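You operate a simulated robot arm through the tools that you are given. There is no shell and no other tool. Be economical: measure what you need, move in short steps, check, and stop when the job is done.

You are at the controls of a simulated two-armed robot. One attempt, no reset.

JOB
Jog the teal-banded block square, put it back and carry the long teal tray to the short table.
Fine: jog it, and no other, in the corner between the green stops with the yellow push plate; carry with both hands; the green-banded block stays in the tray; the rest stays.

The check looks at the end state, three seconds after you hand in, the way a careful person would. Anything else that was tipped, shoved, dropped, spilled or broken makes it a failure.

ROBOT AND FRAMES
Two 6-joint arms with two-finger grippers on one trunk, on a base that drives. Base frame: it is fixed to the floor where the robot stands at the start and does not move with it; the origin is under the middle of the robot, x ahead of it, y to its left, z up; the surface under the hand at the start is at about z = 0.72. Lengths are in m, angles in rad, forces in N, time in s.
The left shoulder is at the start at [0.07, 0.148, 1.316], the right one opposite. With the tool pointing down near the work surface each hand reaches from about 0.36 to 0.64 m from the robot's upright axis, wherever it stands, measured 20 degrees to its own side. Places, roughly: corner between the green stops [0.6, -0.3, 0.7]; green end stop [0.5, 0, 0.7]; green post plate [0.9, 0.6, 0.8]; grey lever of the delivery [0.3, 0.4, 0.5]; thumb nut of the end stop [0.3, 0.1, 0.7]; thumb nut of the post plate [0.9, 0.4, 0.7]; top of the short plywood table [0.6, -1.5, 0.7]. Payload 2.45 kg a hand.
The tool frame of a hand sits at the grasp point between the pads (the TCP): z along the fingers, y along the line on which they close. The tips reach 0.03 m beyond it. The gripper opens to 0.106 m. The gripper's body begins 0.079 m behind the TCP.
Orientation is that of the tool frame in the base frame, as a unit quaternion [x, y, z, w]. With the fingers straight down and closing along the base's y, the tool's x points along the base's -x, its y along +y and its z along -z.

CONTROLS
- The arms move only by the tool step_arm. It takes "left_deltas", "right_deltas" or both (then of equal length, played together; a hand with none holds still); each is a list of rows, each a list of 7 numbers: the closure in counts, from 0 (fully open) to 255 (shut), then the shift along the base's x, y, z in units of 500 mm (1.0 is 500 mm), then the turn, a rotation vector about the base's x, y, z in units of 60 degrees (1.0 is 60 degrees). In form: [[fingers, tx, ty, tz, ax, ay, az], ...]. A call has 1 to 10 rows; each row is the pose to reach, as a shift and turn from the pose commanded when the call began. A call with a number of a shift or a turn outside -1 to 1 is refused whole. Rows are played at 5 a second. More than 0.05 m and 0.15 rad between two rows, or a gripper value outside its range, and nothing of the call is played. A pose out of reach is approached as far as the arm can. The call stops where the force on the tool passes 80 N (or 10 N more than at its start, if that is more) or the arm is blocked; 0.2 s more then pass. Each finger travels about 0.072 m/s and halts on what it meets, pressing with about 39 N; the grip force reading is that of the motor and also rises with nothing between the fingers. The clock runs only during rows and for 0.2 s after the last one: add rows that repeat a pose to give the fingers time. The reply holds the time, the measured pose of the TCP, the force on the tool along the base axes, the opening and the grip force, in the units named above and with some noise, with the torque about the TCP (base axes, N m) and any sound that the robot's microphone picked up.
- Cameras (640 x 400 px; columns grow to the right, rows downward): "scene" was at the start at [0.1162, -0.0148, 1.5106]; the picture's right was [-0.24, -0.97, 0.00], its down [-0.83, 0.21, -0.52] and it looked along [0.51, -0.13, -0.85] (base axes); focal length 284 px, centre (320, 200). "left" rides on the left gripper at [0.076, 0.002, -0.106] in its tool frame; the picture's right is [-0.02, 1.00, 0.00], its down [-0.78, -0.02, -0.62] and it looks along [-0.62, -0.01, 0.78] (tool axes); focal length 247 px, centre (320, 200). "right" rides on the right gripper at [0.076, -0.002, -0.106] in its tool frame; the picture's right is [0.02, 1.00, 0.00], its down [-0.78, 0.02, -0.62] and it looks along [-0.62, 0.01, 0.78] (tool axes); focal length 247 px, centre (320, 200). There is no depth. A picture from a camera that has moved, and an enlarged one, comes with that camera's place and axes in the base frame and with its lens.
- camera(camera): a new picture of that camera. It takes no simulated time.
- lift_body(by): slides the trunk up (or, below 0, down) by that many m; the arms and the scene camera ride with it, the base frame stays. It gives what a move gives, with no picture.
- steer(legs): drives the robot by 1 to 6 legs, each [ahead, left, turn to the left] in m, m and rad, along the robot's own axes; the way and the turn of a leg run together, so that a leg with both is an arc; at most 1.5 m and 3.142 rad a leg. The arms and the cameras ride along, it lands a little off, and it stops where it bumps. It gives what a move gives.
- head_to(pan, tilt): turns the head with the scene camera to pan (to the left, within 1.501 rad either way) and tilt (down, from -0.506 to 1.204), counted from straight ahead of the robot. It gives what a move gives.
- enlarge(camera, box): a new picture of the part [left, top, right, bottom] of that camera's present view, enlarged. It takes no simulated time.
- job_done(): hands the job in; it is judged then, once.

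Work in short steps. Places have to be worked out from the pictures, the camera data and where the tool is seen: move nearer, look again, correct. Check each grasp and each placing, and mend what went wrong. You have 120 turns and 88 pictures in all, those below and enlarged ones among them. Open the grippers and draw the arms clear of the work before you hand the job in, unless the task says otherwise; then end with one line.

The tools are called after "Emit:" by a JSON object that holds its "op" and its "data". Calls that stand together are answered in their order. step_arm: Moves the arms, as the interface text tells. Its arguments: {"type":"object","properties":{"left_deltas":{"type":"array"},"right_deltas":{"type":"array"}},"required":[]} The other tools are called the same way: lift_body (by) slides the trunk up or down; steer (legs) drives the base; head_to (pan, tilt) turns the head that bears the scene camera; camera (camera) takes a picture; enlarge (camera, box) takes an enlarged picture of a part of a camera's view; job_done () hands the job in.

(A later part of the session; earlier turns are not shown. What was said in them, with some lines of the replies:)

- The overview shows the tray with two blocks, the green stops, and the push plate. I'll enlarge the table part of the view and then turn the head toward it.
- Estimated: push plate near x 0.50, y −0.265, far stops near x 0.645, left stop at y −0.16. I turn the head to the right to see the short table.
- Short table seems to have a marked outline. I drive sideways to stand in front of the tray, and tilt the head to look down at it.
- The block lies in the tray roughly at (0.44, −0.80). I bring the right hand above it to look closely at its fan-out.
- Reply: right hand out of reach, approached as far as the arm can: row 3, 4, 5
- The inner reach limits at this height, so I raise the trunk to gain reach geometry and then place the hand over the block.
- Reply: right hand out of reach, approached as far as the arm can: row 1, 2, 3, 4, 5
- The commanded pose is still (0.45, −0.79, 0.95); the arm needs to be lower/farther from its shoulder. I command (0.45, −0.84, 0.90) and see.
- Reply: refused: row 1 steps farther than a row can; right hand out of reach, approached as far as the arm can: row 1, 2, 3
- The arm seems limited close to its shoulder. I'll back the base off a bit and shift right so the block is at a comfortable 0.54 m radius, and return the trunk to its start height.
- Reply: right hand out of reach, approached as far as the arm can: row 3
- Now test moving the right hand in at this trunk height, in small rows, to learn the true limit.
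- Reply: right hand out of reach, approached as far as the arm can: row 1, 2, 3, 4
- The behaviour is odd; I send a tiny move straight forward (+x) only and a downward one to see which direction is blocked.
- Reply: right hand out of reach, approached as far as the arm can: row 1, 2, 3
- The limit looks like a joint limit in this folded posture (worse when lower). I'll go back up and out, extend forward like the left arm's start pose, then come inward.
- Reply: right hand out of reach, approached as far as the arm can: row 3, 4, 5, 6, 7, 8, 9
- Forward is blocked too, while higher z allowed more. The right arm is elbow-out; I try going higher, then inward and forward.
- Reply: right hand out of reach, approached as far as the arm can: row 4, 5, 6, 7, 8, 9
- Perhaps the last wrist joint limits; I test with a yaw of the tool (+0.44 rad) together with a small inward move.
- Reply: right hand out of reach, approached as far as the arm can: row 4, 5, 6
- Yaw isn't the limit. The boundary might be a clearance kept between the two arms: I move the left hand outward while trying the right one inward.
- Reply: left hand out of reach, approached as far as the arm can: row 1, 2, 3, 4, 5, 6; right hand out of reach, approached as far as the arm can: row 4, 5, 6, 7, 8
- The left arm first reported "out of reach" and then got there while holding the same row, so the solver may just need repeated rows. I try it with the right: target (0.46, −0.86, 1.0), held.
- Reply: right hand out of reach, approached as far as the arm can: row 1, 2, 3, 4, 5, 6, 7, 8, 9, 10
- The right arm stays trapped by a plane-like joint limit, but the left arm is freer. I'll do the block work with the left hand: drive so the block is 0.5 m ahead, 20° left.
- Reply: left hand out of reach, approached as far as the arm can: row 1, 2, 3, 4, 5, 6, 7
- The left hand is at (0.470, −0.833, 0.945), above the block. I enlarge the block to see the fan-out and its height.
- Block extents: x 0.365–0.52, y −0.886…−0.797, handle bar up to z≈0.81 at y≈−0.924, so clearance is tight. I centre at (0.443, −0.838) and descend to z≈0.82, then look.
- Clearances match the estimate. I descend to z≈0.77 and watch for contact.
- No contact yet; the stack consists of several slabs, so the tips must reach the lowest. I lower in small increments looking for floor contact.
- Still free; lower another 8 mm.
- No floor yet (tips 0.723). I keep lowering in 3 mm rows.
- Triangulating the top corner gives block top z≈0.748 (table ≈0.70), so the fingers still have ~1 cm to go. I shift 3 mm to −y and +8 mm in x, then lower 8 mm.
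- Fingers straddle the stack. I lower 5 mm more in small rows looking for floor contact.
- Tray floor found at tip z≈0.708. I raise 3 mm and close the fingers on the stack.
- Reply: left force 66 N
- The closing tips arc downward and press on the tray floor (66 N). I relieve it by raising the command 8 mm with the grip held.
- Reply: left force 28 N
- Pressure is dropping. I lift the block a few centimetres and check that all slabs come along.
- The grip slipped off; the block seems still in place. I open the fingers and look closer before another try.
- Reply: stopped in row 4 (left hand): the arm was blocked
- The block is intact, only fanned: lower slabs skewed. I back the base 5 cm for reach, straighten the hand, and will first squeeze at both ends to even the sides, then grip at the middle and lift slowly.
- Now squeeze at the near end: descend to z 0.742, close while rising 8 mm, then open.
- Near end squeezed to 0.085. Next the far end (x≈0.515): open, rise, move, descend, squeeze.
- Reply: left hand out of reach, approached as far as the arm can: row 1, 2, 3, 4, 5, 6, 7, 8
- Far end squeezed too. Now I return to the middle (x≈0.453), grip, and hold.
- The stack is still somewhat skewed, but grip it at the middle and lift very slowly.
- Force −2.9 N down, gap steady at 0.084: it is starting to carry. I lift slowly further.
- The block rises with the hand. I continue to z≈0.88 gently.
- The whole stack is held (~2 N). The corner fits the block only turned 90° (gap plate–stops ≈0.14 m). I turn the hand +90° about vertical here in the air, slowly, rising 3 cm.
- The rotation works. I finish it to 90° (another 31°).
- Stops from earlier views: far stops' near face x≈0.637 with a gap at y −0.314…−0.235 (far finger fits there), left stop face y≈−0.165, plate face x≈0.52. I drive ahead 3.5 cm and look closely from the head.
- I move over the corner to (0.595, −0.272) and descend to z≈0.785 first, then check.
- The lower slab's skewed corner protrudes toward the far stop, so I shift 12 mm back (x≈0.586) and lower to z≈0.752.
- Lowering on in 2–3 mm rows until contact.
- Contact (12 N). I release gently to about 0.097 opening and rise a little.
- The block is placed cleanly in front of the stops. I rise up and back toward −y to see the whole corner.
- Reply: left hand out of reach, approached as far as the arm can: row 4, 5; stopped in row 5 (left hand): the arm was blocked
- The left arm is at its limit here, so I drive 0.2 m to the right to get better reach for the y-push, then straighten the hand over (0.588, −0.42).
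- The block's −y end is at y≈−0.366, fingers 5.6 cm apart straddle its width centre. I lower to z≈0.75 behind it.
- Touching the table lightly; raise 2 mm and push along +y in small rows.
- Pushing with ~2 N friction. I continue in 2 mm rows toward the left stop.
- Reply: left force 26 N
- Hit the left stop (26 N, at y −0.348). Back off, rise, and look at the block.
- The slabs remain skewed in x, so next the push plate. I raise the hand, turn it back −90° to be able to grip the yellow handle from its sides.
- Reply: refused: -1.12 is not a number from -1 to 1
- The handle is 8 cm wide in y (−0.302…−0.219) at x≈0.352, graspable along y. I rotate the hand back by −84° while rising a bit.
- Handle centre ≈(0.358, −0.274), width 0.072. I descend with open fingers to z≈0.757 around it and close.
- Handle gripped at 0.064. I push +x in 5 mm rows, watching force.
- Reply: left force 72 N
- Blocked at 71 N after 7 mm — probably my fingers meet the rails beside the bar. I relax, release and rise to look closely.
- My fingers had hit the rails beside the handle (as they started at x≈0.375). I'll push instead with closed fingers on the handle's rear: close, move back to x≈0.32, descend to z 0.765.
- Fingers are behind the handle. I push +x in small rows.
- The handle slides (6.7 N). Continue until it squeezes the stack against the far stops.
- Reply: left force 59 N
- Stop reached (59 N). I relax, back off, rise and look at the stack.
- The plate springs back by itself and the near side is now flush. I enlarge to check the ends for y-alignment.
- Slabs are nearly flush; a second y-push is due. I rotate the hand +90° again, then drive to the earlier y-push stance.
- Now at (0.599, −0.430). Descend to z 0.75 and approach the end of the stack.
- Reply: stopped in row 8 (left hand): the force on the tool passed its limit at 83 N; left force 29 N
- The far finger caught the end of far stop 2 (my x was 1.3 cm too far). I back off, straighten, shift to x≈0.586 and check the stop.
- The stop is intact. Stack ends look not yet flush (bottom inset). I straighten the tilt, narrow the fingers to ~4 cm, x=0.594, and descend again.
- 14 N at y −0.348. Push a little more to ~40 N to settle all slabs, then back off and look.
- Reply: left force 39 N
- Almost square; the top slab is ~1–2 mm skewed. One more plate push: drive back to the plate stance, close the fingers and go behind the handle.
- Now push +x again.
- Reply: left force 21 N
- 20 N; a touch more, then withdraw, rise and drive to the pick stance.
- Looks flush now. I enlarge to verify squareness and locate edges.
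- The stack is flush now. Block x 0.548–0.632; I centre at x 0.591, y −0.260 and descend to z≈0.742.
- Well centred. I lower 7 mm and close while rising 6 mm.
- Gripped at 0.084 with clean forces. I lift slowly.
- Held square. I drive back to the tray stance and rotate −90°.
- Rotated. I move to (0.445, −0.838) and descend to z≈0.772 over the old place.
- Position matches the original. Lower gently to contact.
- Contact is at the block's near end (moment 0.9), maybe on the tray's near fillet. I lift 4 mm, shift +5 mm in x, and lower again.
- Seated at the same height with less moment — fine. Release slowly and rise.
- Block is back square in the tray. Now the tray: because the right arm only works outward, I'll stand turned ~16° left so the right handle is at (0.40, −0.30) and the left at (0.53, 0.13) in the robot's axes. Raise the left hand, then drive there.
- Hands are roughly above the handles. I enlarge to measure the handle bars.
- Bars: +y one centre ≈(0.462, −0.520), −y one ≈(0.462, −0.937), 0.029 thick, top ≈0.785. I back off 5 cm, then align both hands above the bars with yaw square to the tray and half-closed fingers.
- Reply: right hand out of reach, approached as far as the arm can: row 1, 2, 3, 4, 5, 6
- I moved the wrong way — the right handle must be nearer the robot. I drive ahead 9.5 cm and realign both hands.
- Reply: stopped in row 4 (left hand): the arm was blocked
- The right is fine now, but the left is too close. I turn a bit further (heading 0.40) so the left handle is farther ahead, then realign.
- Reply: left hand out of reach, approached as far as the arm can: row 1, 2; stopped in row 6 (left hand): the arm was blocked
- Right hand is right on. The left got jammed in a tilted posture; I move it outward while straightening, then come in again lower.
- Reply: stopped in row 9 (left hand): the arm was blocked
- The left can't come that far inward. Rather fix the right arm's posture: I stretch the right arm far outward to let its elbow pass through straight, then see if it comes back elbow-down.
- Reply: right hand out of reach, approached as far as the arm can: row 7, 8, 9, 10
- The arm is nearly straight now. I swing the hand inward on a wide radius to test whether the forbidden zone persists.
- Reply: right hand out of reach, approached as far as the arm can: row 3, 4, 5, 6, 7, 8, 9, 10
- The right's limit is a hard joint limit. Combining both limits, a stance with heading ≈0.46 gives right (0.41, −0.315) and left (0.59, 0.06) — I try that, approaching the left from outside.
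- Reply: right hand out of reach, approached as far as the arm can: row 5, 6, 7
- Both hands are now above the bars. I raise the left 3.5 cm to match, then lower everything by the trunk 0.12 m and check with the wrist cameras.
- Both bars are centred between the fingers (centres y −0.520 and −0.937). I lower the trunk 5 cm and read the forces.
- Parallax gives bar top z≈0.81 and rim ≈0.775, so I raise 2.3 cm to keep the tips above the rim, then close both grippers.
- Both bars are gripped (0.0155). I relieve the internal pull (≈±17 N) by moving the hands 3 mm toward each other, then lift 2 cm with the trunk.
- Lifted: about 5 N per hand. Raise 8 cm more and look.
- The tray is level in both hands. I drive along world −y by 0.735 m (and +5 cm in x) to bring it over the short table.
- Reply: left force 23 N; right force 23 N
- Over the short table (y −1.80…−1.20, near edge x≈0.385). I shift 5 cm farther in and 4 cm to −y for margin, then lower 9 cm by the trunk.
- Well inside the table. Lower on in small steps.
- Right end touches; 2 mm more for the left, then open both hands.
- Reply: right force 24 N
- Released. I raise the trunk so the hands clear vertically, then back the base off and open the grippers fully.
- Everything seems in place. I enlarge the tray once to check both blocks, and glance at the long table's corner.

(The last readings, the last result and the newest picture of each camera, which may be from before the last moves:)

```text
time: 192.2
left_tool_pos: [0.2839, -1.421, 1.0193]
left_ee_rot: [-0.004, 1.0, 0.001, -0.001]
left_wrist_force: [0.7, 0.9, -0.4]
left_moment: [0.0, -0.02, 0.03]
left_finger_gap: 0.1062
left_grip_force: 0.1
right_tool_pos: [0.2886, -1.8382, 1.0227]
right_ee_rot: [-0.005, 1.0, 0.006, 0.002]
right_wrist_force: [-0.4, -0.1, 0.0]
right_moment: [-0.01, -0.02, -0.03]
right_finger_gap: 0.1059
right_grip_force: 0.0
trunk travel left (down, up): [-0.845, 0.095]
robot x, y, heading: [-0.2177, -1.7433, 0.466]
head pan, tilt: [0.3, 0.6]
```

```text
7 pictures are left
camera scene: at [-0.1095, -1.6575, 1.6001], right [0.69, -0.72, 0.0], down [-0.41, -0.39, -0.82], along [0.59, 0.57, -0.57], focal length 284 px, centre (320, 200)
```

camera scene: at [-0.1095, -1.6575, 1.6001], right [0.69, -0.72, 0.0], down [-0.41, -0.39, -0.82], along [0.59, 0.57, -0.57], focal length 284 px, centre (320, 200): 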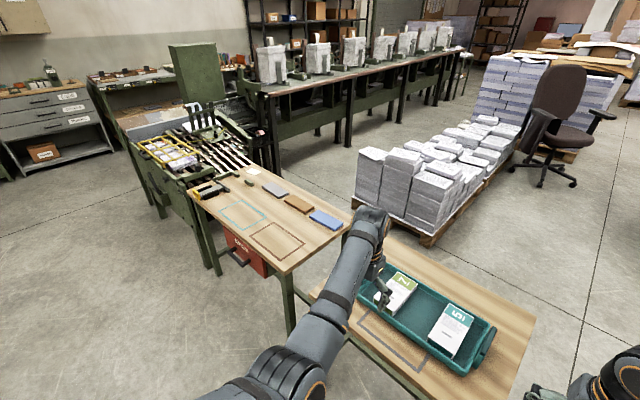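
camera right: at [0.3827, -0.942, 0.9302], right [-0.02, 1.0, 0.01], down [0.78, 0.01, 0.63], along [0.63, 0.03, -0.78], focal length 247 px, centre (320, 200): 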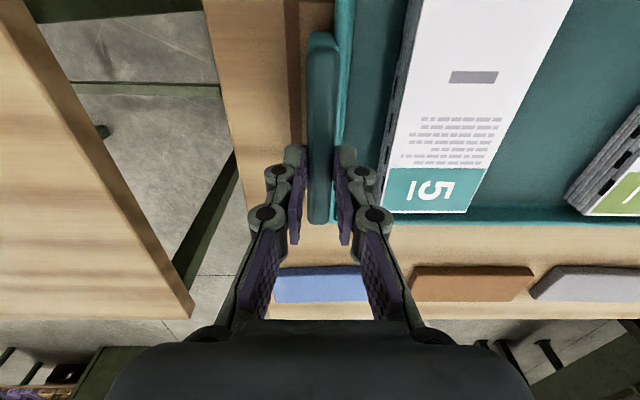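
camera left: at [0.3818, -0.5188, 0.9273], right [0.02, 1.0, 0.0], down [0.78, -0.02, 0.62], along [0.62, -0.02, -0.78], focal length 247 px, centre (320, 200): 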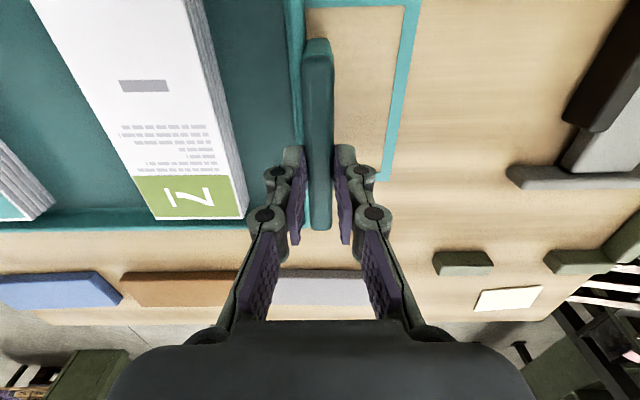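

The tray sits level on the short table with both blocks square in it, the long table is undisturbed, and the hands are open and clear. Handing in.

Emit:
{"op": "job_done", "data": {}}

```text
The job is handed in.
```

The teal-banded block is jogged square and back in the tray, and both hands carried the tray, with the green-banded block still in it, to the short table; one finger bumped a far green stop on the way, but the stop looked undisturbed afterwards.
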